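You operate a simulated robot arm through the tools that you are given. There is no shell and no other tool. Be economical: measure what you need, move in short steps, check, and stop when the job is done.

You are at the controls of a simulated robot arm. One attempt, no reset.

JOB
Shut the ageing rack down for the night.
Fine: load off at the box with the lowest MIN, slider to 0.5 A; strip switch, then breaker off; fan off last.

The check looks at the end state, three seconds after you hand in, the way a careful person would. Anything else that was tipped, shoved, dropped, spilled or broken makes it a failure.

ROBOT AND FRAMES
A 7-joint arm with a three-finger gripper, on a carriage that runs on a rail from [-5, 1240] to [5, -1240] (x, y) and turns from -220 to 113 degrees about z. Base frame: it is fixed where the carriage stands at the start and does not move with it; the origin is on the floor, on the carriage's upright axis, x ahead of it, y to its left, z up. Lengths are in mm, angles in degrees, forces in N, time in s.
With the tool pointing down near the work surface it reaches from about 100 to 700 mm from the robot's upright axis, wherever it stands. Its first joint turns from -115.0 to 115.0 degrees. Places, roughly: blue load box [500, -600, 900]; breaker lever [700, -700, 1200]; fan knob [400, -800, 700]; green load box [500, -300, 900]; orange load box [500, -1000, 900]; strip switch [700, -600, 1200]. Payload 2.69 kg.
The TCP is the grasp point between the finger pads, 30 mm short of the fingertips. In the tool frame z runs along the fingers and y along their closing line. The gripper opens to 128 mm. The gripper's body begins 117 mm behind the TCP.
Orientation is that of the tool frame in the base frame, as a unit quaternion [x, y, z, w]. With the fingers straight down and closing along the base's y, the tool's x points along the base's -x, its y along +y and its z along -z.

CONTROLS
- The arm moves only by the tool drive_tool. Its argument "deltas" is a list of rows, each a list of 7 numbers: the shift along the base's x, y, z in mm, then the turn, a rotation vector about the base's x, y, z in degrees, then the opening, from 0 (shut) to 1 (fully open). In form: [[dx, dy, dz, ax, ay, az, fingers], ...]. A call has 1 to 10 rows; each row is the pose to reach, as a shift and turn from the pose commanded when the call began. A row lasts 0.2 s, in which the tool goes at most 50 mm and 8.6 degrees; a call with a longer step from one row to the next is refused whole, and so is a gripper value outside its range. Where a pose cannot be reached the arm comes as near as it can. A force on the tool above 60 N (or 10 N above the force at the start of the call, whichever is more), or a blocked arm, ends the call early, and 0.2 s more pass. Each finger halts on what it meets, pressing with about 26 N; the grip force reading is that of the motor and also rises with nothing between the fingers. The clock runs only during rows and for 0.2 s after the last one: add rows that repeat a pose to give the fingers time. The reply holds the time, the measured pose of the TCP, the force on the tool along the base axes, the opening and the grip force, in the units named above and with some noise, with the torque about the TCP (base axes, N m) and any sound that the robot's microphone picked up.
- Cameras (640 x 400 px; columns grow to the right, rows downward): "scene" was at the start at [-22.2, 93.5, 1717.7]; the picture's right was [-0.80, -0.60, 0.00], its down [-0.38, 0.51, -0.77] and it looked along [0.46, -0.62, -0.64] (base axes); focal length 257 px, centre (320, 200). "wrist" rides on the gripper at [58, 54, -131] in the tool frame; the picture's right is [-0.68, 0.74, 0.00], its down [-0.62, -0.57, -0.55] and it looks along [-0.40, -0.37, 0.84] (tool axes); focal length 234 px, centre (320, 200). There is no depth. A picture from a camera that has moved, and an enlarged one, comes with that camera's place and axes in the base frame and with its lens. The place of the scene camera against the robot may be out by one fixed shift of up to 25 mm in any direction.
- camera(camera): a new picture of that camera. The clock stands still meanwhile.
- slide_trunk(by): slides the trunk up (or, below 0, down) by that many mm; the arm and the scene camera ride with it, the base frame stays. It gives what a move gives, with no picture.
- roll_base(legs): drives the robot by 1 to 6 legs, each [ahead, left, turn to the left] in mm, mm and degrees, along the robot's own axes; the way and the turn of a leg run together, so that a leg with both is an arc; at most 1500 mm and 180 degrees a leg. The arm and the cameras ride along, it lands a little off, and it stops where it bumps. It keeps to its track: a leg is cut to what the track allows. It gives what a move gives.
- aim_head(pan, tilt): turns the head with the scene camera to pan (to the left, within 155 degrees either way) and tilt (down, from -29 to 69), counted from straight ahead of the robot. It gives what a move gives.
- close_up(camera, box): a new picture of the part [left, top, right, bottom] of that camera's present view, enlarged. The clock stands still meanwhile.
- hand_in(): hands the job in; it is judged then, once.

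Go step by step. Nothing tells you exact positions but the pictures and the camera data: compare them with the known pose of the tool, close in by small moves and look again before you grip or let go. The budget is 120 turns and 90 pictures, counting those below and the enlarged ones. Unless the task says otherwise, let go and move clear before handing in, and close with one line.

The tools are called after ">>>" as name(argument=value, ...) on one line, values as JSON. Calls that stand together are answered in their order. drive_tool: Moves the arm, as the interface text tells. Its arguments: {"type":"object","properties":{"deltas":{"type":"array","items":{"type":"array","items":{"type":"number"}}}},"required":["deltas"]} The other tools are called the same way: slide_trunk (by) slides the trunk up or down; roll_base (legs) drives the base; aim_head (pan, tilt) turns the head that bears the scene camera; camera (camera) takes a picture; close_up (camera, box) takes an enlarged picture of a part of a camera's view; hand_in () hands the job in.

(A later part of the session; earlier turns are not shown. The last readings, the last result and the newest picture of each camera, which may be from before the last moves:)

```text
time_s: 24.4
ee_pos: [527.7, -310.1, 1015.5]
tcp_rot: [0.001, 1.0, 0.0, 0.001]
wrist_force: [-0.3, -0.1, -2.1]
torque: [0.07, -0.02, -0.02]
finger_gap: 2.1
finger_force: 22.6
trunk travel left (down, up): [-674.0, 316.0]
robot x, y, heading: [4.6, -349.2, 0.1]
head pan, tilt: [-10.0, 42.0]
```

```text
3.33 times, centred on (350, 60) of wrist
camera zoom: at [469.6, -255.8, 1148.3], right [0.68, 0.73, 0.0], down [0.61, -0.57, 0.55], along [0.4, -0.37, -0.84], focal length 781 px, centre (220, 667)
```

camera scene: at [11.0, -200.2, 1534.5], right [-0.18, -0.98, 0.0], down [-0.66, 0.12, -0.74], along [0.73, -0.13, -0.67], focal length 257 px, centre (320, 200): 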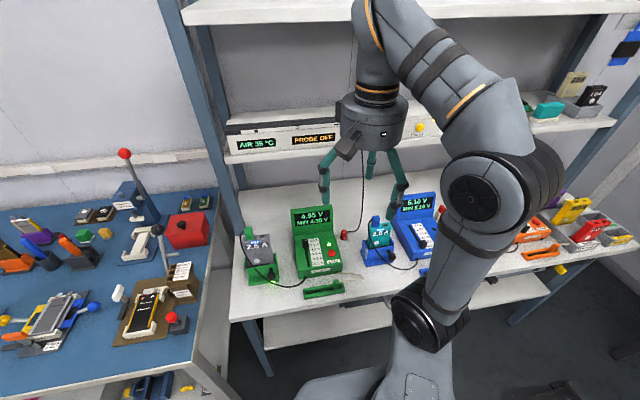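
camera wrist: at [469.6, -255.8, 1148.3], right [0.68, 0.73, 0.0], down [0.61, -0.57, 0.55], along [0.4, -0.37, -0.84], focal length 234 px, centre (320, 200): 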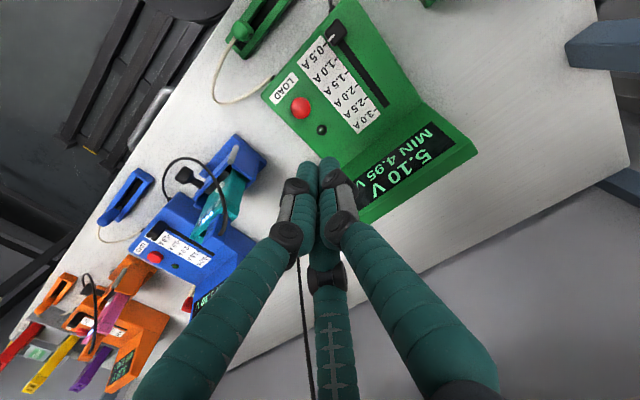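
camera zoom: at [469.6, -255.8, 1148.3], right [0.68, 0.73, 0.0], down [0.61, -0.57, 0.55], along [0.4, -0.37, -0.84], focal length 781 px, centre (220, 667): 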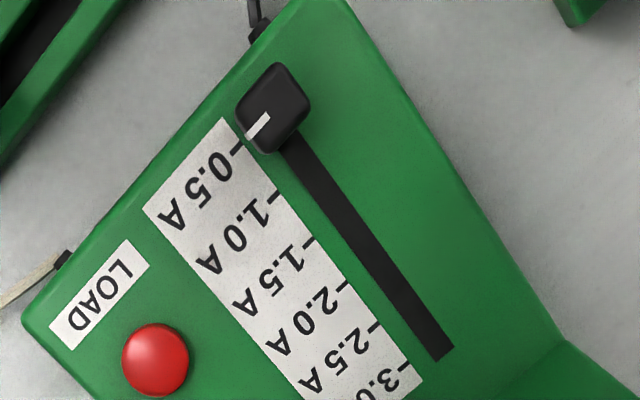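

Seen from straight above, the pointer lies on the 0.5 A tick, so the slider is done. Next I back out, raise the arm, and turn the tool to point forward for the CHARGE switch.

>>> drive_tool(deltas=[[0, 0, 45, 0, 0, 0, 0], [-20, 0, 85, 0, 0, 0, 0], [-60, 0, 110, 0, -6, 0, 0], [-100, 0, 130, 0, -14, 0, 0], [-140, 0, 150, 0, -22, 0, 0], [-180, 0, 165, 0, -30, 0, 0], [-190, 0, 165, 0, -38, 0, 0], [-195, 0, 165, 0, -46, 0, 0], [-195, 0, 165, 0, -54, 0, 0]])

>>> roll_base(legs=[[0, -230, 0]])

>>> drive_tool(deltas=[[0, 0, 0, 0, -8, 0, 0], [0, 0, 0, 0, -16, 0, 0], [0, 0, 0, 0, -24, 0, 0], [0, 0, 0, 0, -32, 0, 0], [0, 0, 0, 0, -36, 0, 0]])

>>> camera(camera="scene")

>>> camera(camera="wrist")

```text
time_s: 26.4
ee_pos: [380.8, -250.6, 1185.8]
tcp_rot: [0.002, 0.89, -0.001, 0.456]
wrist_force: [0.1, 0.5, -0.1]
torque: [-0.06, -0.01, -0.09]
finger_gap: 2.3
finger_force: 26.0
out of reach, approached as far as the arm can: row 4, 7, 8, 9
trunk travel left (down, up): [-674.0, 316.0]
robot x, y, heading: [-1.3, -347.6, -0.0]
head pan, tilt: [-10.0, 42.0]
```

```text
time_s: 28.1
ee_pos: [378.3, -483.3, 1185.8]
tcp_rot: [0.002, 0.891, 0.0, 0.454]
wrist_force: [0.3, -0.5, 0.9]
torque: [0.02, -0.02, 0.05]
finger_gap: 2.5
finger_force: 26.0
trunk travel left (down, up): [-674.0, 316.0]
robot x, y, heading: [1.6, -575.9, 0.0]
head pan, tilt: [-10.0, 42.0]
```

```text
time_s: 29.3
ee_pos: [382.5, -458.0, 1199.1]
tcp_rot: [0.002, 0.707, 0.0, 0.708]
wrist_force: [0.8, 0.2, -0.4]
torque: [0.05, 0.0, -0.05]
finger_gap: 2.0
finger_force: 26.1
out of reach, approached as far as the arm can: row 1, 2, 3, 4, 5
trunk travel left (down, up): [-674.0, 316.0]
robot x, y, heading: [3.0, -576.3, -0.3]
head pan, tilt: [-10.0, 42.0]
```

```text
48 pictures are left
camera scene: at [12.0, -428.2, 1534.3], right [-0.18, -0.98, 0.0], down [-0.66, 0.12, -0.74], along [0.73, -0.13, -0.67], focal length 257 px, centre (320, 200)
```

scene: 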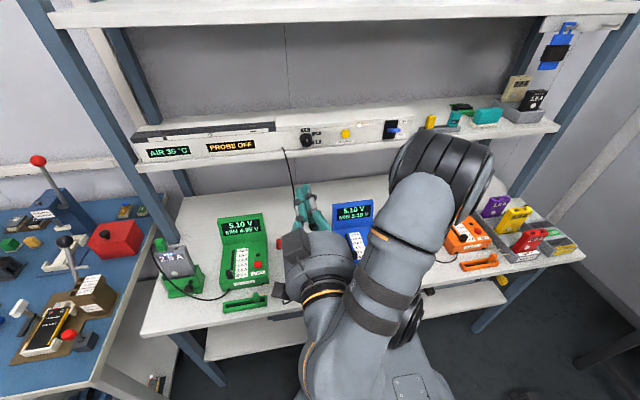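

```text
47 pictures are left
camera wrist: at [252.0, -403.1, 1143.1], right [0.0, 0.73, 0.68], down [-0.55, -0.57, 0.61], along [0.83, -0.38, 0.4], focal length 234 px, centre (320, 200)
```

wrist: 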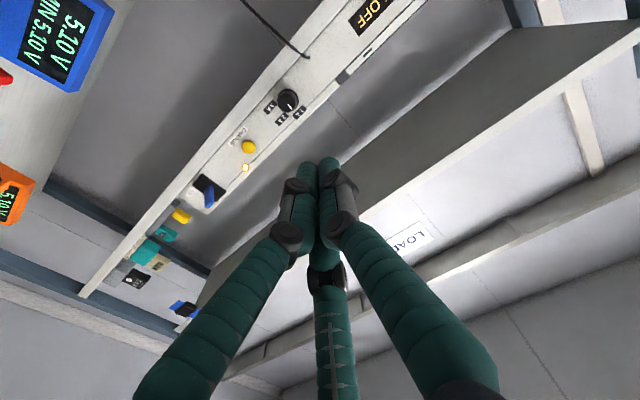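

The tool points forward now. I estimate CHARGE near (670, -612, 1172) and the breaker lever near (655, -757, 1186); I approach CHARGE with a stand-off.

>>> drive_tool(deltas=[[0, -38, -7, 0, 0, 0, 0], [0, -76, -14, 0, 0, 0, 0], [0, -114, -20, 0, 0, 0, 0], [15, -154, -27, 0, 0, 0, 0], [60, -154, -27, 0, 0, 0, 0], [105, -154, -27, 0, 0, 0, 0], [150, -154, -27, 0, 0, 0, 0]])

>>> camera(camera="wrist")

>>> camera(camera="scene")

```text
time_s: 30.9
ee_pos: [533.7, -612.2, 1169.6]
tcp_rot: [0.003, 0.707, 0.001, 0.707]
wrist_force: [-0.8, -0.6, -0.2]
torque: [0.0, 0.02, 0.03]
finger_gap: 2.3
finger_force: 25.4
out of reach, approached as far as the arm can: row 1, 2, 3, 4, 5
trunk travel left (down, up): [-674.0, 316.0]
robot x, y, heading: [0.7, -575.7, -0.3]
head pan, tilt: [-10.0, 42.0]
```

```text
46 pictures are left
camera wrist: at [404.2, -556.6, 1113.8], right [0.0, 0.73, 0.68], down [-0.55, -0.57, 0.61], along [0.84, -0.37, 0.4], focal length 234 px, centre (320, 200)
```

wrist: 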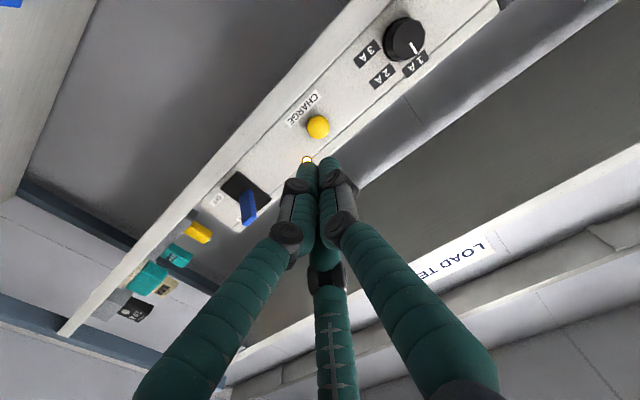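

```text
45 pictures are left
camera scene: at [12.7, -429.6, 1534.4], right [-0.18, -0.98, 0.0], down [-0.66, 0.12, -0.74], along [0.73, -0.13, -0.67], focal length 257 px, centre (320, 200)
```

scene: 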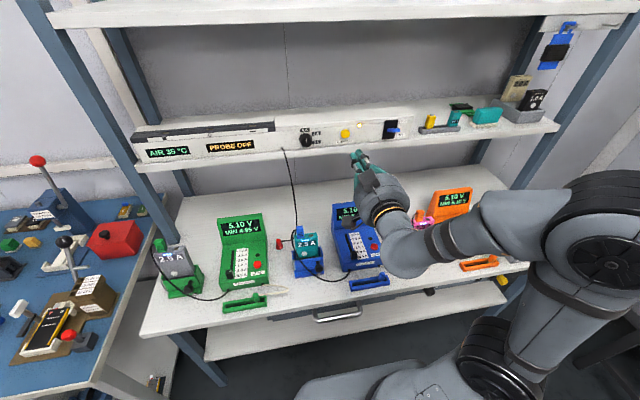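

Refined CHARGE estimate: (668, -606, 1167). I move closer and check again.

>>> drive_tool(deltas=[[25, 5, -2, 0, 0, 0, 0], [50, 5, -2, 0, 0, 0, 0], [70, 5, -2, 0, 0, 0, 0]])

>>> camera(camera="wrist")

>>> close_up(camera="scene", box=[290, 100, 430, 190])

```text
time_s: 31.7
ee_pos: [605.2, -608.9, 1171.6]
tcp_rot: [0.003, 0.707, -0.001, 0.707]
wrist_force: [0.2, 0.9, -0.4]
torque: [0.01, 0.01, 0.05]
finger_gap: 2.3
finger_force: 26.0
trunk travel left (down, up): [-674.0, 316.0]
robot x, y, heading: [2.5, -576.2, 0.0]
head pan, tilt: [-10.0, 42.0]
```

```text
44 pictures are left
camera wrist: at [473.3, -553.8, 1114.8], right [0.0, 0.73, 0.68], down [-0.55, -0.57, 0.61], along [0.83, -0.38, 0.4], focal length 234 px, centre (320, 200)
```

wrist: 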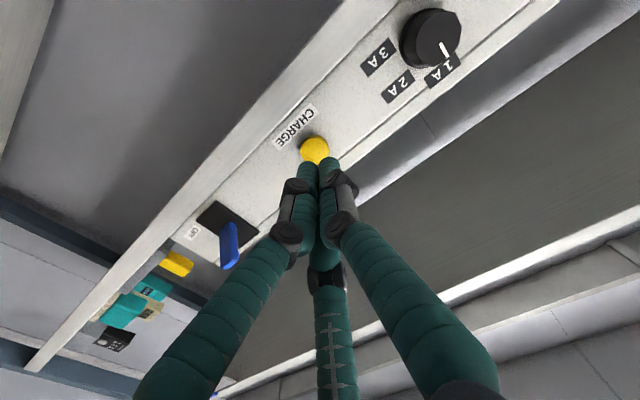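

```text
4.44 times, centred on (360, 145) of scene
camera zoom: at [11.1, -429.9, 1534.5], right [-0.18, -0.98, 0.0], down [-0.66, 0.12, -0.74], along [0.73, -0.13, -0.67], focal length 1143 px, centre (142, 444)
```

zoom: 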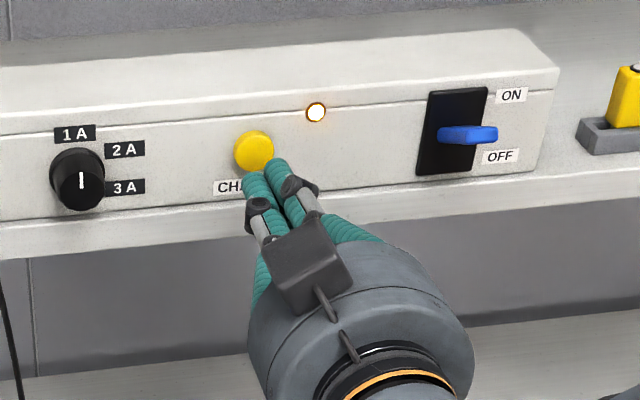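

Aligned. I push forward slowly toward the button.

>>> drive_tool(deltas=[[10, 0, -4, 0, 0, 0, 0], [16, 0, -4, 0, 0, 0, 0], [20, 0, -4, 0, 0, 0, 0], [24, 0, -4, 0, 0, 0, 0]])

>>> close_up(camera="scene", box=[290, 100, 430, 190])

```text
time_s: 32.7
ee_pos: [627.5, -604.3, 1166.9]
tcp_rot: [0.003, 0.708, -0.001, 0.707]
wrist_force: [0.5, -0.7, 1.0]
torque: [0.0, -0.01, -0.02]
finger_gap: 1.8
finger_force: 26.1
out of reach, approached as far as the arm can: row 1, 2, 3, 4
trunk travel left (down, up): [-674.0, 316.0]
robot x, y, heading: [5.0, -572.9, 0.0]
head pan, tilt: [-10.0, 42.0]
```

```text
4.44 times, centred on (360, 145) of scene
camera zoom: at [12.2, -429.1, 1534.4], right [-0.18, -0.98, 0.0], down [-0.66, 0.12, -0.74], along [0.73, -0.13, -0.67], focal length 1143 px, centre (142, 444)
```

zoom: 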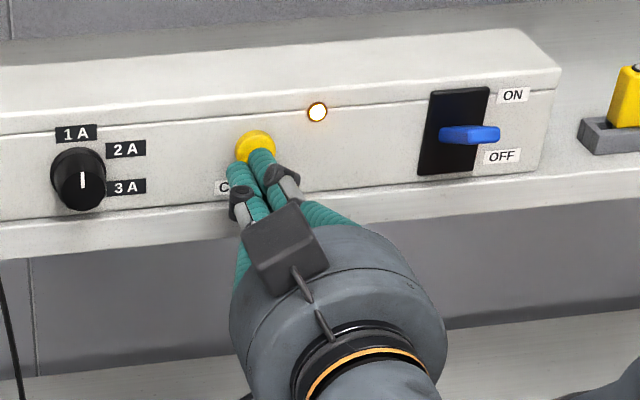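

>>> drive_tool(deltas=[[4, -3, 0, 0, 0, 0, 0], [8, -3, 0, 0, 0, 0, 0], [11, -3, 0, 0, 0, 0, 0]])

```text
time_s: 33.5
ee_pos: [636.0, -604.7, 1167.6]
tcp_rot: [0.003, 0.708, -0.001, 0.706]
wrist_force: [1.7, 1.3, 0.4]
torque: [0.02, -0.01, -0.01]
finger_gap: 2.3
finger_force: 25.8
out of reach, approached as far as the arm can: row 1
trunk travel left (down, up): [-674.0, 316.0]
robot x, y, heading: [1.0, -577.6, -0.1]
head pan, tilt: [-10.0, 42.0]
```

>>> drive_tool(deltas=[[4, -2, 0, 0, 0, 0, 0], [8, -2, 0, 0, 0, 0, 0]])

>>> close_up(camera="scene", box=[290, 100, 430, 190])

>>> close_up(camera="wrist", box=[220, 90, 420, 230])

```text
time_s: 34.1
ee_pos: [643.5, -604.6, 1167.4]
tcp_rot: [0.003, 0.708, 0.0, 0.707]
wrist_force: [-0.3, -0.4, 0.4]
torque: [0.02, -0.03, 0.0]
finger_gap: 2.2
finger_force: 25.7
out of reach, approached as far as the arm can: row 1, 2
trunk travel left (down, up): [-674.0, 316.0]
robot x, y, heading: [0.5, -575.6, -0.1]
head pan, tilt: [-10.0, 42.0]
```

```text
4.44 times, centred on (360, 145) of scene
camera zoom: at [12.0, -429.2, 1534.4], right [-0.18, -0.98, 0.0], down [-0.66, 0.12, -0.74], along [0.73, -0.13, -0.67], focal length 1143 px, centre (142, 444)
```

zoom: 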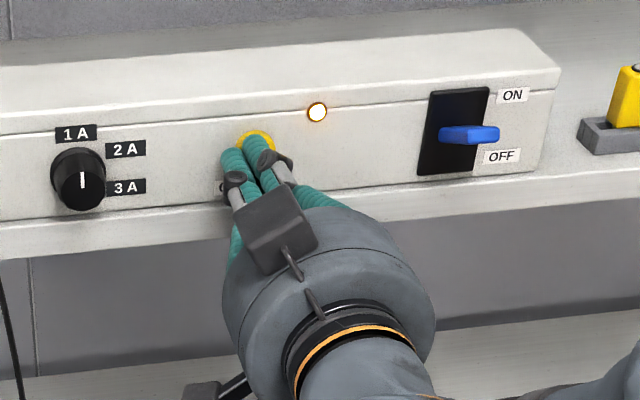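

```text
2.86 times, centred on (320, 160) of wrist
camera zoom: at [513.4, -549.2, 1111.1], right [0.01, 0.73, 0.68], down [-0.55, -0.56, 0.61], along [0.83, -0.38, 0.4], focal length 669 px, centre (320, 314)
```

zoom: 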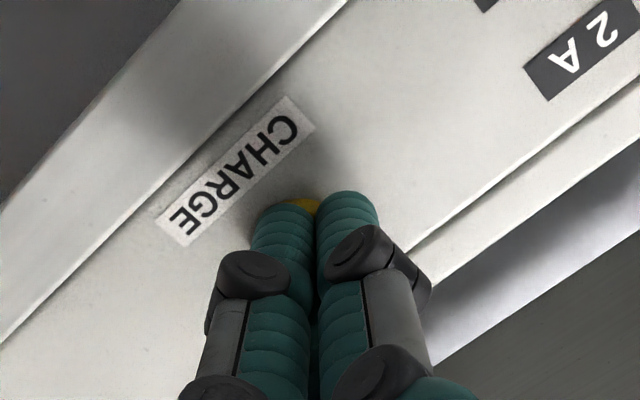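

Tip is slightly left of the button's centre; I shift right a little.

>>> drive_tool(deltas=[[-4, -6, 0, 0, 0, 0, 0], [-4, -9, 1, 0, 0, 0, 0]])

>>> close_up(camera="scene", box=[310, 110, 390, 170])

```text
time_s: 34.7
ee_pos: [639.3, -603.2, 1166.8]
tcp_rot: [0.004, 0.708, -0.002, 0.707]
wrist_force: [-0.3, 0.4, 0.8]
torque: [-0.02, -0.02, -0.01]
finger_gap: 2.4
finger_force: 26.0
out of reach, approached as far as the arm can: row 1, 2
trunk travel left (down, up): [-674.0, 316.0]
robot x, y, heading: [3.7, -578.2, -0.0]
head pan, tilt: [-10.0, 42.0]
```

```text
6.67 times, centred on (350, 140) of scene
camera zoom: at [12.1, -429.1, 1534.4], right [-0.18, -0.98, 0.0], down [-0.66, 0.12, -0.74], along [0.73, -0.13, -0.67], focal length 1714 px, centre (120, 600)
```

zoom: 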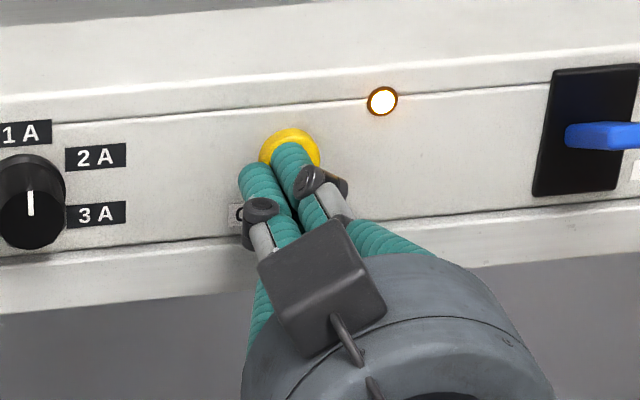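

The arm is limited sideways here, so I back off a little and shift the base right about 20 mm.

>>> drive_tool(deltas=[[-20, 0, 0, 0, 0, 0, 0]])

>>> roll_base(legs=[[0, -25, 0]])

>>> drive_tool(deltas=[[0, 0, 0, 0, 0, 0, 0]])

```text
time_s: 35.1
ee_pos: [618.6, -602.9, 1167.3]
tcp_rot: [0.002, 0.708, 0.001, 0.706]
wrist_force: [0.2, 0.6, -0.2]
torque: [-0.02, 0.02, 0.02]
finger_gap: 2.1
finger_force: 26.0
trunk travel left (down, up): [-674.0, 316.0]
robot x, y, heading: [-0.7, -576.0, -0.0]
head pan, tilt: [-10.0, 42.0]
```

```text
time_s: 35.9
ee_pos: [620.7, -631.2, 1166.9]
tcp_rot: [0.003, 0.708, 0.001, 0.706]
wrist_force: [0.8, 0.4, 0.5]
torque: [-0.01, 0.01, 0.06]
finger_gap: 2.1
finger_force: 25.7
trunk travel left (down, up): [-674.0, 316.0]
robot x, y, heading: [1.2, -600.7, 0.1]
head pan, tilt: [-10.0, 42.0]
```

```text
time_s: 36.3
ee_pos: [617.9, -629.5, 1166.3]
tcp_rot: [0.004, 0.708, -0.001, 0.707]
wrist_force: [-0.2, 0.4, 0.0]
torque: [-0.01, 0.0, 0.01]
finger_gap: 2.5
finger_force: 26.0
trunk travel left (down, up): [-674.0, 316.0]
robot x, y, heading: [3.0, -598.9, -0.1]
head pan, tilt: [-10.0, 42.0]
```

>>> drive_tool(deltas=[[0, 10, 1, 0, 0, 0, 0], [10, 18, 2, 0, 0, 0, 0], [20, 18, 2, 0, 0, 0, 0], [26, 18, 2, 0, 0, 0, 0]])

>>> close_up(camera="scene", box=[290, 110, 370, 170])

```text
time_s: 37.3
ee_pos: [644.6, -611.4, 1169.0]
tcp_rot: [0.004, 0.708, -0.002, 0.707]
wrist_force: [-0.6, 0.0, -0.5]
torque: [-0.03, 0.01, -0.03]
finger_gap: 6.0
finger_force: 31.3
trunk travel left (down, up): [-674.0, 316.0]
robot x, y, heading: [4.3, -601.5, -0.2]
head pan, tilt: [-10.0, 42.0]
```

```text
6.67 times, centred on (330, 140) of scene
camera zoom: at [12.1, -454.1, 1534.4], right [-0.18, -0.98, 0.0], down [-0.66, 0.12, -0.74], along [0.73, -0.13, -0.67], focal length 1714 px, centre (253, 600)
```

zoom: 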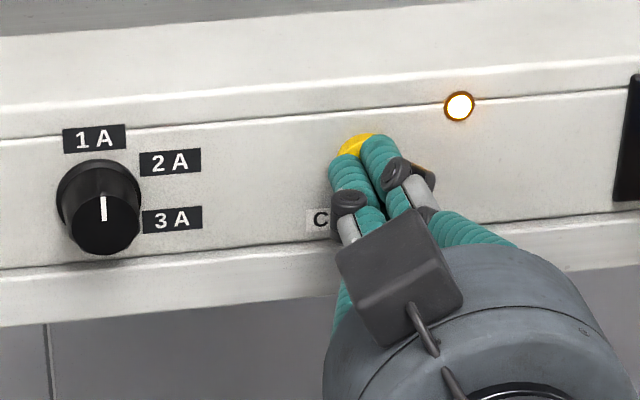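

The fingers are touching the button's dome. I press gently on.

>>> drive_tool(deltas=[[3, 0, 0, 0, 0, 0, 0], [5, 0, 0, 0, 0, 0, 0]])

>>> close_up(camera="scene", box=[290, 110, 370, 170])

```text
time_s: 37.9
ee_pos: [650.5, -611.2, 1168.7]
tcp_rot: [0.002, 0.708, 0.0, 0.707]
wrist_force: [-6.3, -0.2, -0.9]
torque: [0.05, 0.11, -0.03]
finger_gap: 6.2
finger_force: 31.3
trunk travel left (down, up): [-674.0, 316.0]
robot x, y, heading: [1.8, -602.0, 0.1]
head pan, tilt: [-10.0, 42.0]
heard: click
```

```text
6.67 times, centred on (330, 140) of scene
camera zoom: at [10.7, -454.2, 1534.4], right [-0.18, -0.98, 0.0], down [-0.66, 0.12, -0.74], along [0.73, -0.13, -0.67], focal length 1714 px, centre (253, 600)
```

zoom: 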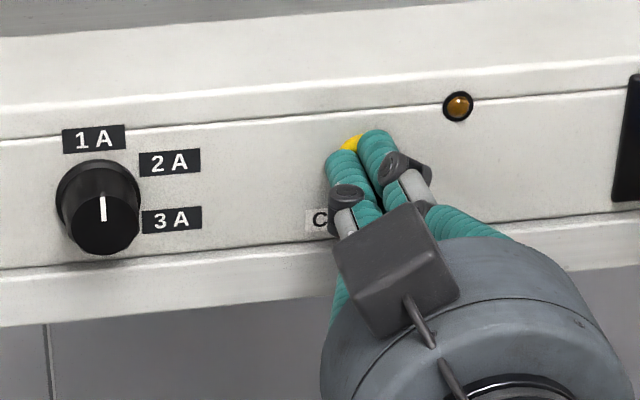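

Click heard and the CHARGE lamp is out. I retract, roll right, and look at the breaker.

>>> drive_tool(deltas=[[-40, 0, 0, 0, 0, 0, 0], [-85, 0, 0, 0, 0, 0, 0], [-110, 0, 0, 0, 0, 0, 0]])

>>> roll_base(legs=[[0, -140, 0]])

>>> camera(camera="wrist")

>>> close_up(camera="scene", box=[270, 90, 430, 190])

```text
time_s: 38.7
ee_pos: [540.2, -610.6, 1170.4]
tcp_rot: [0.002, 0.707, -0.001, 0.707]
wrist_force: [-0.1, -0.1, 1.2]
torque: [-0.03, -0.03, 0.04]
finger_gap: 2.1
finger_force: 30.8
trunk travel left (down, up): [-674.0, 316.0]
robot x, y, heading: [0.8, -597.8, 0.0]
head pan, tilt: [-10.0, 42.0]
```

```text
time_s: 40.0
ee_pos: [541.5, -751.2, 1169.9]
tcp_rot: [0.003, 0.708, 0.0, 0.706]
wrist_force: [0.6, 0.0, -0.2]
torque: [-0.02, 0.01, 0.05]
finger_gap: 2.2
finger_force: 31.9
trunk travel left (down, up): [-674.0, 316.0]
robot x, y, heading: [2.3, -739.0, -0.3]
head pan, tilt: [-10.0, 42.0]
```

```text
36 pictures are left
camera wrist: at [411.3, -695.9, 1113.8], right [0.01, 0.73, 0.68], down [-0.55, -0.56, 0.61], along [0.83, -0.38, 0.4], focal length 234 px, centre (320, 200)
```

wrist: 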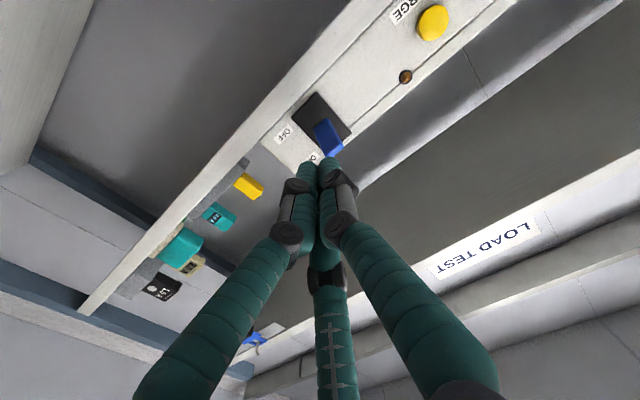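

```text
4.00 times, centred on (350, 140) of scene
camera zoom: at [13.0, -595.5, 1534.6], right [-0.18, -0.98, 0.0], down [-0.66, 0.12, -0.74], along [0.73, -0.13, -0.67], focal length 1028 px, centre (200, 440)
```

zoom: 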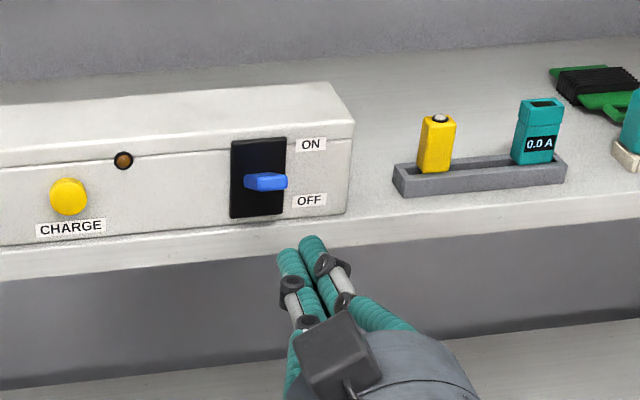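

The lever is tilted up (ON), tip about (650, -754, 1188). I bring the closed fingers above its tip, then will push down.

>>> drive_tool(deltas=[[0, 0, 30, 0, 0, 0, 0], [10, -1, 55, 0, 0, 0, 0], [40, -1, 55, 0, 0, 0, 0], [70, -1, 55, 0, 0, 0, 0], [82, -1, 55, 0, 0, 0, 0]])

>>> camera(camera="wrist")

>>> close_up(camera="scene", box=[290, 90, 410, 190])

```text
time_s: 41.2
ee_pos: [624.7, -751.0, 1225.8]
tcp_rot: [0.002, 0.707, -0.001, 0.707]
wrist_force: [-0.9, 0.7, 0.0]
torque: [0.0, -0.01, 0.03]
finger_gap: 2.0
finger_force: 31.3
trunk travel left (down, up): [-674.0, 316.0]
robot x, y, heading: [1.8, -743.4, -0.5]
head pan, tilt: [-10.0, 42.0]
```

```text
34 pictures are left
camera wrist: at [493.9, -696.0, 1169.7], right [0.01, 0.73, 0.68], down [-0.55, -0.56, 0.61], along [0.83, -0.38, 0.4], focal length 234 px, centre (320, 200)
```

wrist: 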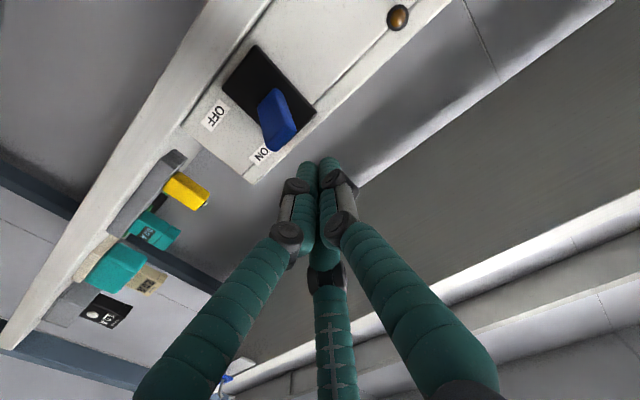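

```text
4.00 times, centred on (350, 140) of scene
camera zoom: at [13.1, -594.3, 1534.4], right [-0.18, -0.98, 0.0], down [-0.66, 0.12, -0.74], along [0.73, -0.13, -0.67], focal length 1028 px, centre (200, 440)
```

zoom: 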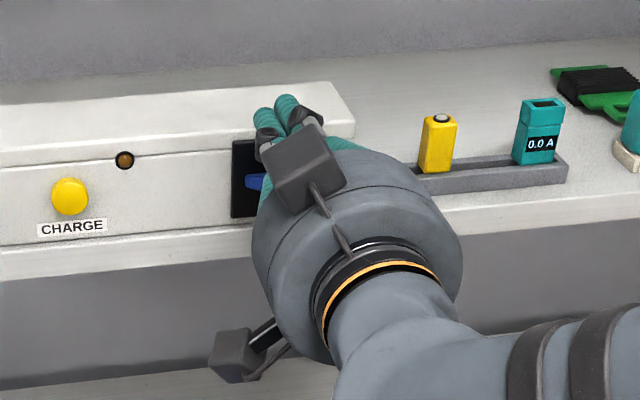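

Fingertips are right above the lever. I push down.

>>> drive_tool(deltas=[[0, -1, -12, 0, 0, 0, 0], [0, -1, -22, 0, 0, 0, 0], [0, -1, -32, 0, 0, 0, 0], [0, -1, -42, 0, 0, 0, 0], [0, -1, -50, 0, 0, 0, 0], [0, -1, -58, 0, 0, 0, 0]])

>>> camera(camera="wrist")

```text
time_s: 42.6
ee_pos: [622.4, -753.0, 1176.1]
tcp_rot: [0.006, 0.702, 0.001, 0.712]
wrist_force: [-1.3, 0.4, 28.9]
torque: [-0.12, -0.74, -0.04]
finger_gap: 2.1
finger_force: 31.4
trunk travel left (down, up): [-674.0, 316.0]
robot x, y, heading: [1.5, -739.4, -0.5]
head pan, tilt: [-10.0, 42.0]
```

```text
32 pictures are left
camera wrist: at [492.1, -696.5, 1117.5], right [-0.01, 0.73, 0.68], down [-0.56, -0.57, 0.6], along [0.83, -0.38, 0.41], focal length 234 px, centre (320, 200)
```

wrist: 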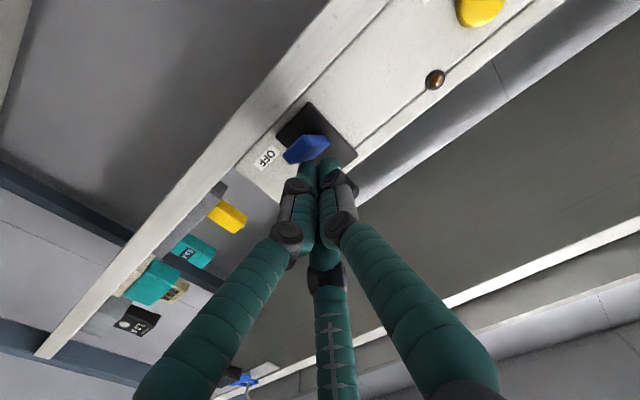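

The lever has swung past mid; I continue down a bit to seat it.

>>> drive_tool(deltas=[[0, 0, -5, 0, 0, 0, 0], [0, 0, -10, 0, 0, 0, 0]])

>>> camera(camera="wrist")

```text
time_s: 43.2
ee_pos: [619.8, -752.3, 1172.9]
tcp_rot: [0.009, 0.696, 0.004, 0.718]
wrist_force: [-4.4, 0.4, 50.8]
torque: [-0.31, -1.26, 0.15]
finger_gap: 1.8
finger_force: 31.6
trunk travel left (down, up): [-674.0, 316.0]
robot x, y, heading: [4.0, -740.8, 0.0]
head pan, tilt: [-10.0, 42.0]
```

```text
31 pictures are left
camera wrist: at [490.6, -696.0, 1113.2], right [-0.02, 0.72, 0.69], down [-0.57, -0.57, 0.59], along [0.82, -0.39, 0.42], focal length 234 px, centre (320, 200)
```

wrist: 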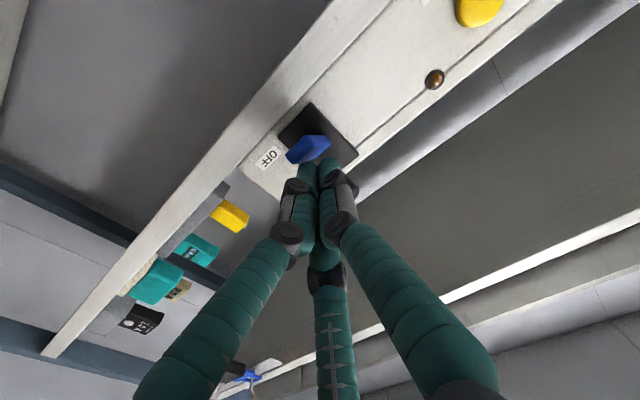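

The force rises to 51 N, so it seems to be at its stop. I lift off and back away to see whether it stays at OFF.

>>> drive_tool(deltas=[[0, 0, 20, 0, 0, 0, 0], [-20, 0, 50, 0, 0, 0, 0], [-60, 0, 60, 0, 0, 0, 0], [-100, 0, 60, 0, 0, 0, 0]])

>>> close_up(camera="scene", box=[290, 90, 410, 190])

>>> close_up(camera="wrist", box=[210, 20, 410, 180])

```text
time_s: 44.2
ee_pos: [522.2, -751.4, 1214.8]
tcp_rot: [0.004, 0.708, -0.001, 0.707]
wrist_force: [-0.3, -0.2, 0.7]
torque: [0.01, 0.01, -0.01]
finger_gap: 2.4
finger_force: 31.2
trunk travel left (down, up): [-674.0, 316.0]
robot x, y, heading: [1.7, -739.4, -0.4]
head pan, tilt: [-10.0, 42.0]
```

```text
4.00 times, centred on (350, 140) of scene
camera zoom: at [10.5, -595.1, 1534.5], right [-0.18, -0.98, 0.0], down [-0.66, 0.12, -0.74], along [0.73, -0.13, -0.67], focal length 1028 px, centre (200, 440)
```

zoom: 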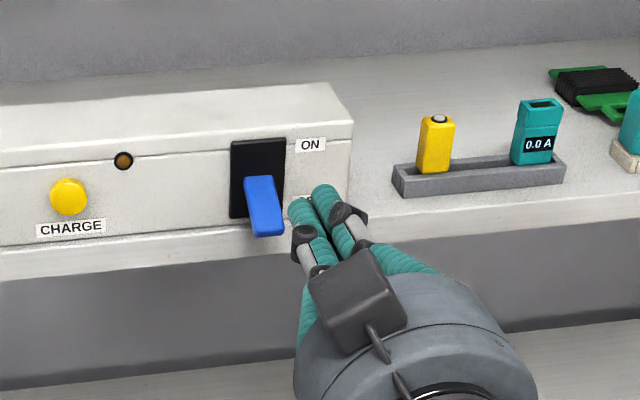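

```text
2.50 times, centred on (310, 100) of wrist
camera zoom: at [391.5, -695.6, 1159.1], right [0.01, 0.73, 0.68], down [-0.55, -0.56, 0.61], along [0.83, -0.38, 0.4], focal length 585 px, centre (345, 450)
```

zoom: 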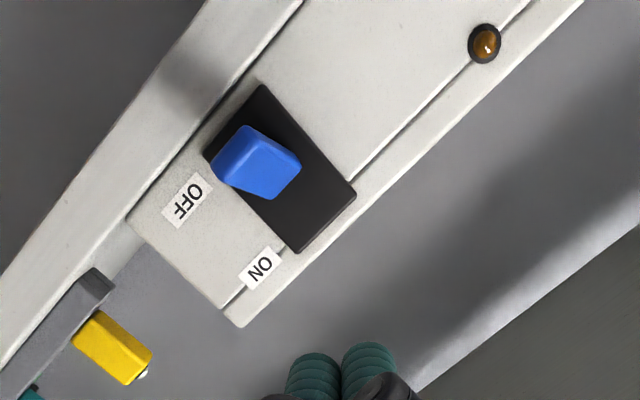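

The lever now rests on OFF. Next the fan knob; I retract and aim the head down at the bench's front edge.

>>> drive_tool(deltas=[[-40, 0, 0, 0, 0, 0, 0], [-80, 0, 0, 0, 0, 0, 0], [-120, 0, 0, 0, 0, 0, 0], [-140, 20, 0, 0, 0, 0, 0], [-140, 60, 0, 0, 0, 0, 0]])

>>> roll_base(legs=[[0, 300, 0]])

>>> aim_head(pan=-58, tilt=46)

>>> camera(camera="scene")

```text
time_s: 45.4
ee_pos: [451.4, -703.7, 1221.7]
tcp_rot: [0.004, 0.708, -0.003, 0.707]
wrist_force: [-1.1, -0.7, 0.4]
torque: [-0.01, 0.0, 0.08]
finger_gap: 2.4
finger_force: 31.5
out of reach, approached as far as the arm can: row 2, 3, 4, 5
trunk travel left (down, up): [-674.0, 316.0]
robot x, y, heading: [3.6, -743.7, -0.2]
head pan, tilt: [-10.0, 42.0]
```

```text
time_s: 47.5
ee_pos: [452.1, -403.8, 1221.4]
tcp_rot: [0.003, 0.707, -0.002, 0.707]
wrist_force: [0.7, 0.3, -1.0]
torque: [0.02, -0.03, 0.01]
finger_gap: 2.1
finger_force: 31.4
trunk travel left (down, up): [-674.0, 316.0]
robot x, y, heading: [2.2, -443.4, -0.1]
head pan, tilt: [-10.0, 42.0]
```

```text
time_s: 48.6
ee_pos: [450.8, -404.1, 1220.8]
tcp_rot: [0.002, 0.707, -0.001, 0.707]
wrist_force: [0.4, 1.4, 0.7]
torque: [-0.03, -0.02, -0.02]
finger_gap: 2.1
finger_force: 31.5
trunk travel left (down, up): [-674.0, 316.0]
robot x, y, heading: [1.7, -439.4, -0.1]
head pan, tilt: [-58.0, 46.0]
```

```text
28 pictures are left
camera scene: at [-28.3, -349.5, 1528.7], right [-0.85, -0.53, 0.0], down [-0.38, 0.61, -0.69], along [0.37, -0.59, -0.72], focal length 257 px, centre (320, 200)
```

scene: 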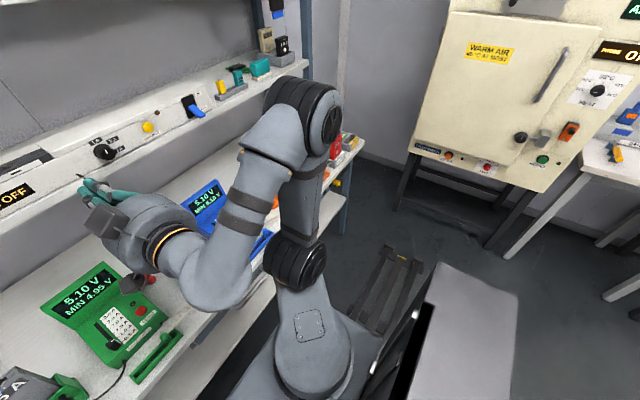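

The arm blocks the view. I swing the tool to the robot's right side, staying high, keeping it pointing forward.

>>> drive_tool(deltas=[[-10, -45, 0, 0, 0, 0, 0], [-25, -90, 0, 0, 0, 0, 0], [-40, -135, 0, 0, 0, 0, 0], [-60, -180, 0, 0, 0, 0, 0], [-80, -225, 0, 0, 0, 0, 0], [-100, -270, 0, 0, 0, 0, 0], [-120, -315, 0, 0, 0, 0, 0], [-145, -355, 0, 0, 0, 0, 0], [-175, -390, 0, 0, 0, 0, 0], [-205, -410, 0, 0, 0, 0, 0]])

>>> camera(camera="scene")

```text
time_s: 50.8
ee_pos: [427.3, -523.3, 1221.9]
tcp_rot: [-0.015, 0.707, 0.017, 0.706]
wrist_force: [0.9, 0.9, 0.0]
torque: [-0.02, 0.02, 0.0]
finger_gap: 2.0
finger_force: 31.3
out of reach, approached as far as the arm can: row 1, 2, 3, 4, 5, 6, 7, 8, 9, 10
trunk travel left (down, up): [-674.0, 316.0]
robot x, y, heading: [0.9, -442.5, 0.2]
head pan, tilt: [-58.0, 46.0]
```

```text
27 pictures are left
camera scene: at [-28.2, -349.5, 1528.7], right [-0.85, -0.53, 0.0], down [-0.38, 0.61, -0.69], along [0.37, -0.59, -0.72], focal length 257 px, centre (320, 200)
```

scene: 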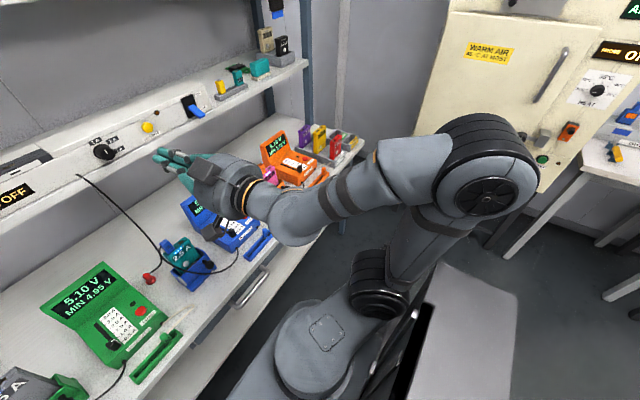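

The arm stops in this posture. I'll roll right so the head can look at the fan knob unobstructed.

>>> roll_base(legs=[[0, -330, 0]])

>>> aim_head(pan=-20, tilt=60)

>>> camera(camera="scene")

```text
time_s: 53.0
ee_pos: [428.4, -850.2, 1221.0]
tcp_rot: [-0.013, 0.708, 0.015, 0.706]
wrist_force: [0.3, -0.2, 0.7]
torque: [-0.02, 0.03, 0.02]
finger_gap: 2.2
finger_force: 31.4
trunk travel left (down, up): [-674.0, 316.0]
robot x, y, heading: [5.5, -767.3, -0.5]
head pan, tilt: [-58.0, 46.0]
```

```text
time_s: 54.0
ee_pos: [427.9, -848.9, 1220.8]
tcp_rot: [-0.015, 0.708, 0.017, 0.706]
wrist_force: [0.4, -0.5, 0.0]
torque: [-0.03, 0.0, -0.01]
finger_gap: 2.1
finger_force: 31.3
trunk travel left (down, up): [-674.0, 316.0]
robot x, y, heading: [4.2, -767.7, -0.4]
head pan, tilt: [-20.0, 60.0]
```

```text
26 pictures are left
camera scene: at [-6.2, -629.5, 1510.7], right [-0.35, -0.94, 0.0], down [-0.81, 0.3, -0.5], along [0.47, -0.17, -0.87], focal length 257 px, centre (320, 200)
```

scene: 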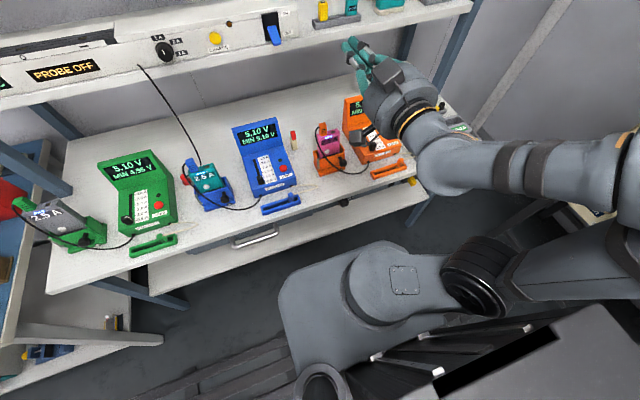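

>>> close_up(camera="scene", box=[310, 170, 430, 240])

```text
5.33 times, centred on (370, 205) of scene
camera zoom: at [-6.2, -629.5, 1510.7], right [-0.35, -0.94, 0.0], down [-0.81, 0.3, -0.5], along [0.47, -0.17, -0.87], focal length 1371 px, centre (53, 173)
```

zoom: 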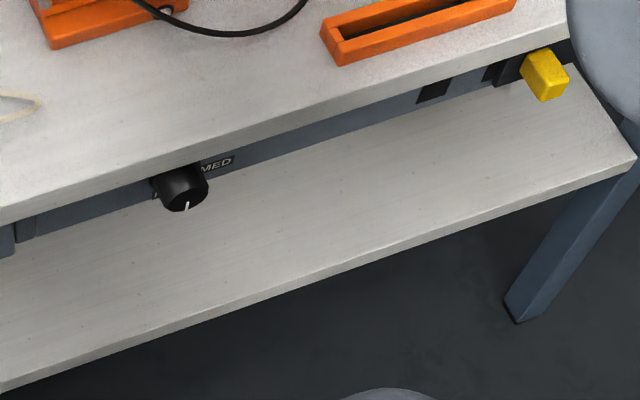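

The fan knob is a rotary with labels, "MED" at upper right, and I need a front view. I roll back left and turn the tool down to return to the start-like side posture.

>>> roll_base(legs=[[0, 325, 0]])

>>> drive_tool(deltas=[[0, 0, 0, 0, 8, 0, 0], [0, 0, 0, 0, 16, 0, 0], [0, 0, 0, 0, 24, 0, 0], [0, 0, 0, 0, 32, 0, 0], [0, 0, 0, 0, 40, 0, 0], [0, 0, 0, 0, 48, 0, 0], [0, 0, 0, 0, 56, 0, 0], [0, 0, 0, 0, 64, 0, 0], [0, 0, 0, 0, 72, 0, 0], [0, 0, 0, 0, 80, 0, 0]])

>>> drive_tool(deltas=[[-10, -35, 0, 0, 5, 0, 0], [-30, -70, 0, 0, 10, 0, 0], [-60, -105, 0, 0, 10, 0, 0], [-90, -140, 0, 0, 10, 0, 0], [-120, -175, 0, 0, 10, 0, 0], [-150, -210, 0, 0, 10, 0, 0], [-180, -245, 0, 0, 10, 0, 0], [-210, -280, 0, 0, 10, 0, 0], [-235, -310, 0, 0, 10, 0, 0]])

```text
time_s: 56.2
ee_pos: [427.0, -522.4, 1221.9]
tcp_rot: [-0.014, 0.708, 0.016, 0.706]
wrist_force: [0.9, 0.9, 0.8]
torque: [-0.01, -0.01, -0.01]
finger_gap: 2.1
finger_force: 31.4
trunk travel left (down, up): [-674.0, 316.0]
robot x, y, heading: [3.4, -448.2, -0.4]
head pan, tilt: [-20.0, 60.0]
```

```text
time_s: 58.4
ee_pos: [430.5, -521.7, 1220.2]
tcp_rot: [-0.002, 0.996, 0.022, 0.086]
wrist_force: [0.1, 0.2, -0.5]
torque: [-0.04, 0.02, 0.02]
finger_gap: 2.2
finger_force: 31.2
out of reach, approached as far as the arm can: row 1, 2, 3, 4
trunk travel left (down, up): [-674.0, 316.0]
robot x, y, heading: [2.0, -447.6, -0.5]
head pan, tilt: [-20.0, 60.0]
```

```text
time_s: 60.4
ee_pos: [193.7, -788.7, 1196.6]
tcp_rot: [0.0, 1.0, 0.021, -0.002]
wrist_force: [2.9, 0.9, -1.7]
torque: [-0.01, 0.29, 0.02]
finger_gap: 2.0
finger_force: 31.8
out of reach, approached as far as the arm can: row 2, 3, 4, 5, 6, 7, 8, 9
trunk travel left (down, up): [-674.0, 316.0]
robot x, y, heading: [1.6, -442.6, -0.4]
head pan, tilt: [-20.0, 60.0]
```

>>> aim_head(pan=-60, tilt=46)

>>> camera(camera="scene")

```text
time_s: 61.5
ee_pos: [187.9, -789.1, 1197.6]
tcp_rot: [0.002, 1.0, 0.021, 0.0]
wrist_force: [0.4, 0.8, 0.0]
torque: [0.01, 0.0, -0.01]
finger_gap: 2.1
finger_force: 31.2
trunk travel left (down, up): [-674.0, 316.0]
robot x, y, heading: [0.1, -443.6, -0.3]
head pan, tilt: [-60.0, 46.0]
```

```text
24 pictures are left
camera scene: at [-30.4, -350.9, 1528.7], right [-0.87, -0.49, 0.0], down [-0.36, 0.63, -0.69], along [0.34, -0.6, -0.72], focal length 257 px, centre (320, 200)
```

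scene: 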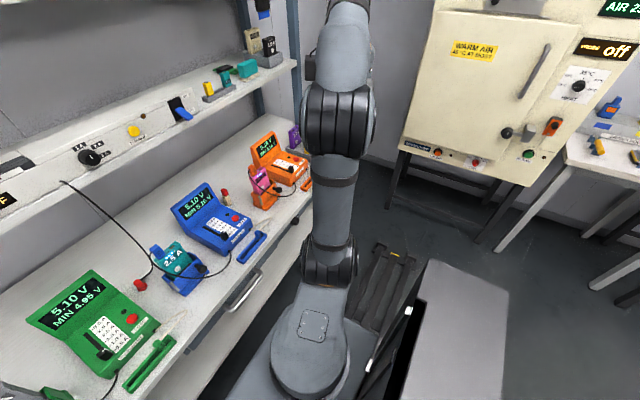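

Clear of the bench. I lower the trunk.

>>> slide_trunk(by=-330)

>>> drive_tool(deltas=[[0, 0, 0, 0, -8, 0, 0], [0, 0, 0, 0, -16, 0, 0], [0, 0, 0, 0, -24, 0, 0], [0, 0, 0, 0, -32, 0, 0], [0, 0, 0, 0, -40, 0, 0], [0, 0, 0, 0, -48, 0, 0], [0, 0, 0, 0, -56, 0, 0]])

>>> camera(camera="wrist")

>>> camera(camera="scene")

```text
time_s: 64.7
ee_pos: [188.7, -789.5, 868.1]
tcp_rot: [0.002, 1.0, 0.021, 0.0]
wrist_force: [0.3, -0.3, -0.9]
torque: [0.04, -0.01, -0.01]
finger_gap: 1.9
finger_force: 31.5
trunk travel left (down, up): [-344.0, 646.0]
robot x, y, heading: [3.2, -441.8, -0.5]
head pan, tilt: [-60.0, 46.0]
```

```text
time_s: 66.3
ee_pos: [188.4, -789.6, 868.5]
tcp_rot: [-0.008, 0.883, 0.018, 0.469]
wrist_force: [0.2, -0.4, -0.1]
torque: [-0.02, 0.03, 0.0]
finger_gap: 2.3
finger_force: 31.6
trunk travel left (down, up): [-344.0, 646.0]
robot x, y, heading: [3.8, -443.1, -0.4]
head pan, tilt: [-60.0, 46.0]
```

```text
23 pictures are left
camera wrist: at [45.8, -740.3, 895.8], right [0.35, 0.73, 0.58], down [-0.09, -0.59, 0.8], along [0.93, -0.34, -0.14], focal length 234 px, centre (320, 200)
```

wrist: 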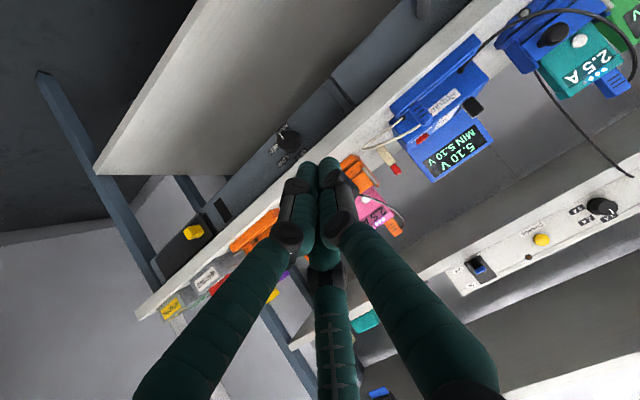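

```text
22 pictures are left
camera scene: at [-30.1, -351.0, 1198.7], right [-0.87, -0.49, 0.0], down [-0.35, 0.63, -0.69], along [0.34, -0.6, -0.72], focal length 257 px, centre (320, 200)
```

scene: 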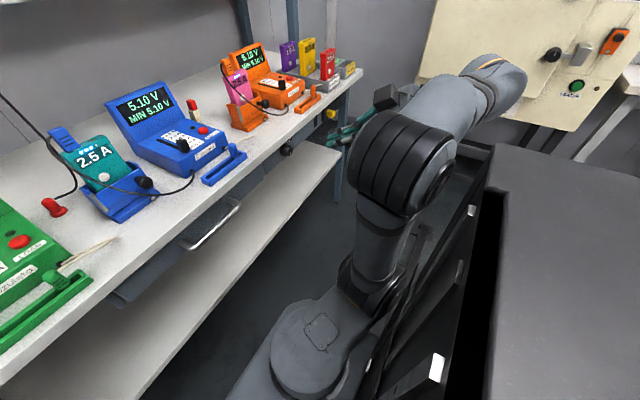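

Good, the arm fits and the wrist camera sees the fan knob. I zoom in on it.

>>> close_up(camera="wrist", box=[250, 110, 330, 170])

>>> close_up(camera="scene", box=[250, 120, 350, 190])

```text
6.67 times, centred on (290, 140) of wrist
camera zoom: at [45.8, -740.3, 895.8], right [0.35, 0.73, 0.58], down [-0.09, -0.59, 0.8], along [0.93, -0.34, -0.14], focal length 1561 px, centre (520, 600)
```

zoom: 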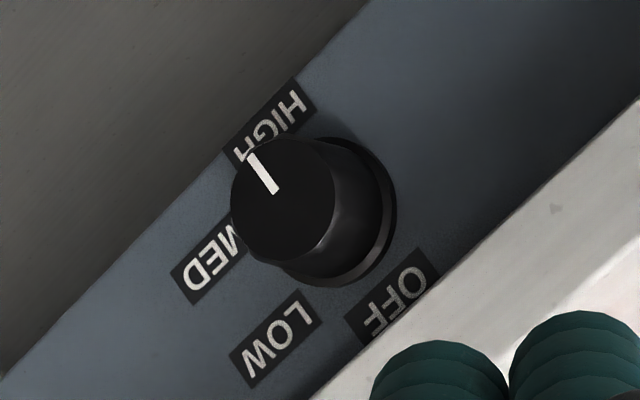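

```text
5.71 times, centred on (300, 155) of scene
camera zoom: at [-30.1, -351.0, 1198.7], right [-0.87, -0.49, 0.0], down [-0.35, 0.63, -0.69], along [0.34, -0.6, -0.72], focal length 1469 px, centre (434, 457)
```

zoom: 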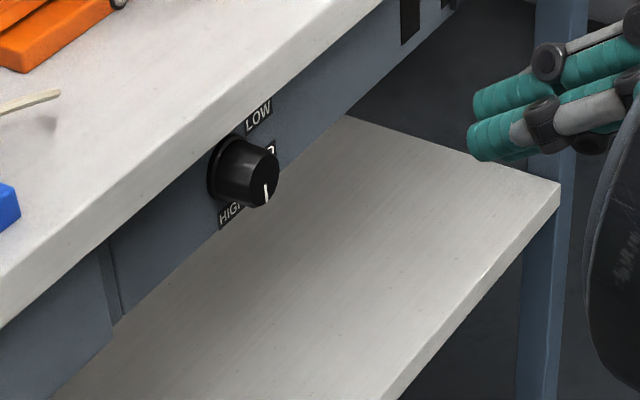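

The knob points at HIGH (bottom); OFF is at the top, so it needs 180° counter-clockwise seen from the front, through MED and LOW. Knob face is about (350, -842, 750). I bring the tool level in front of it with a stand-off and the fingers part open.

>>> drive_tool(deltas=[[0, -10, -25, 0, -8, -1, 0.1], [10, -20, -50, 0, -16, -1, 0.2], [20, -32, -75, 0, -24, -2, 0.35], [30, -44, -100, 0, -32, -2, 0.35], [40, -52, -118, 0, -34, -2, 0.35]])

>>> camera(camera="wrist")

>>> camera(camera="scene")

```text
time_s: 67.5
ee_pos: [273.9, -881.8, 830.9]
tcp_rot: [0.008, 0.721, 0.016, 0.692]
wrist_force: [-0.8, 0.0, 0.3]
torque: [0.03, 0.0, 0.0]
finger_gap: 44.6
finger_force: 0.1
out of reach, approached as far as the arm can: row 3, 4, 5
trunk travel left (down, up): [-344.0, 646.0]
robot x, y, heading: [1.1, -443.9, -0.5]
head pan, tilt: [-60.0, 46.0]
```

```text
19 pictures are left
camera wrist: at [140.2, -827.0, 781.1], right [0.02, 0.71, 0.7], down [-0.52, -0.59, 0.62], along [0.86, -0.37, 0.36], focal length 234 px, centre (320, 200)
```

wrist: 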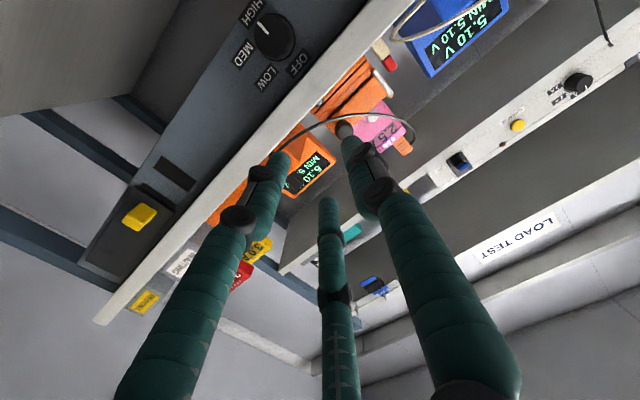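

```text
18 pictures are left
camera scene: at [-20.0, -351.8, 1198.7], right [-0.87, -0.49, 0.01], down [-0.36, 0.63, -0.69], along [0.34, -0.6, -0.72], focal length 257 px, centre (320, 200)
```

scene: 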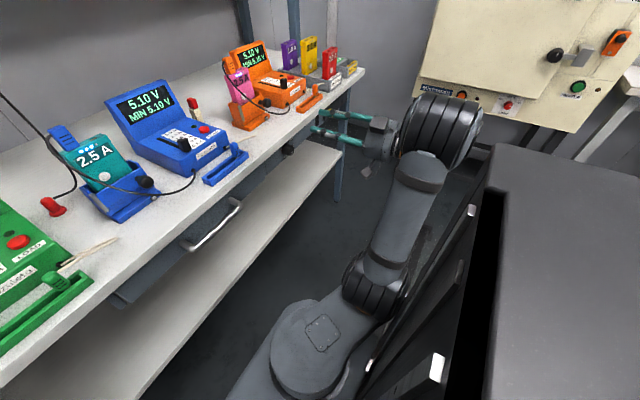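

The pose is level but offset; I lower the trunk by 85 and shift the base left by 37 to line up with the knob.

>>> slide_trunk(by=-85)

>>> roll_base(legs=[[0, 37, 0]])

>>> drive_tool(deltas=[[0, 0, 0, 0, 0, 0, 0.35]])

>>> camera(camera="wrist")

```text
time_s: 68.7
ee_pos: [274.7, -878.4, 745.9]
tcp_rot: [0.006, 0.722, 0.015, 0.692]
wrist_force: [0.2, -0.4, 0.4]
torque: [-0.05, 0.01, -0.01]
finger_gap: 45.0
finger_force: 0.1
trunk travel left (down, up): [-259.0, 731.0]
robot x, y, heading: [1.4, -443.0, -0.6]
head pan, tilt: [-60.0, 46.0]
```

```text
time_s: 69.6
ee_pos: [272.9, -842.7, 745.5]
tcp_rot: [0.006, 0.722, 0.016, 0.692]
wrist_force: [0.2, 0.0, 1.0]
torque: [0.0, 0.05, 0.01]
finger_gap: 44.8
finger_force: 0.1
trunk travel left (down, up): [-259.0, 731.0]
robot x, y, heading: [2.8, -407.9, -0.3]
head pan, tilt: [-60.0, 46.0]
```

```text
time_s: 70.0
ee_pos: [275.0, -843.5, 745.0]
tcp_rot: [0.006, 0.721, 0.016, 0.692]
wrist_force: [0.2, -1.0, -0.9]
torque: [-0.01, 0.0, 0.01]
finger_gap: 44.5
finger_force: 0.0
trunk travel left (down, up): [-259.0, 731.0]
robot x, y, heading: [2.8, -409.3, -0.6]
head pan, tilt: [-60.0, 46.0]
```

```text
17 pictures are left
camera wrist: at [140.4, -788.6, 696.4], right [0.02, 0.72, 0.7], down [-0.51, -0.59, 0.62], along [0.86, -0.37, 0.36], focal length 234 px, centre (320, 200)
```

wrist: 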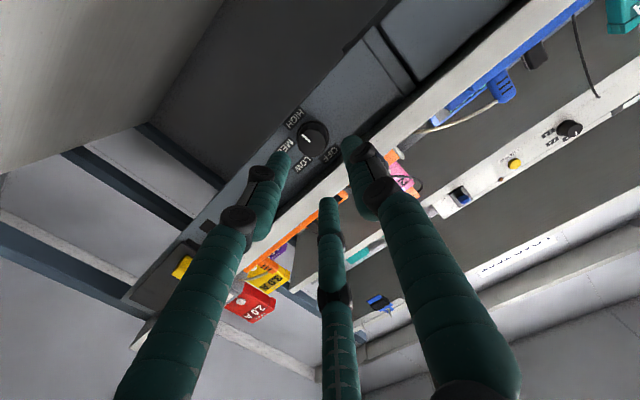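

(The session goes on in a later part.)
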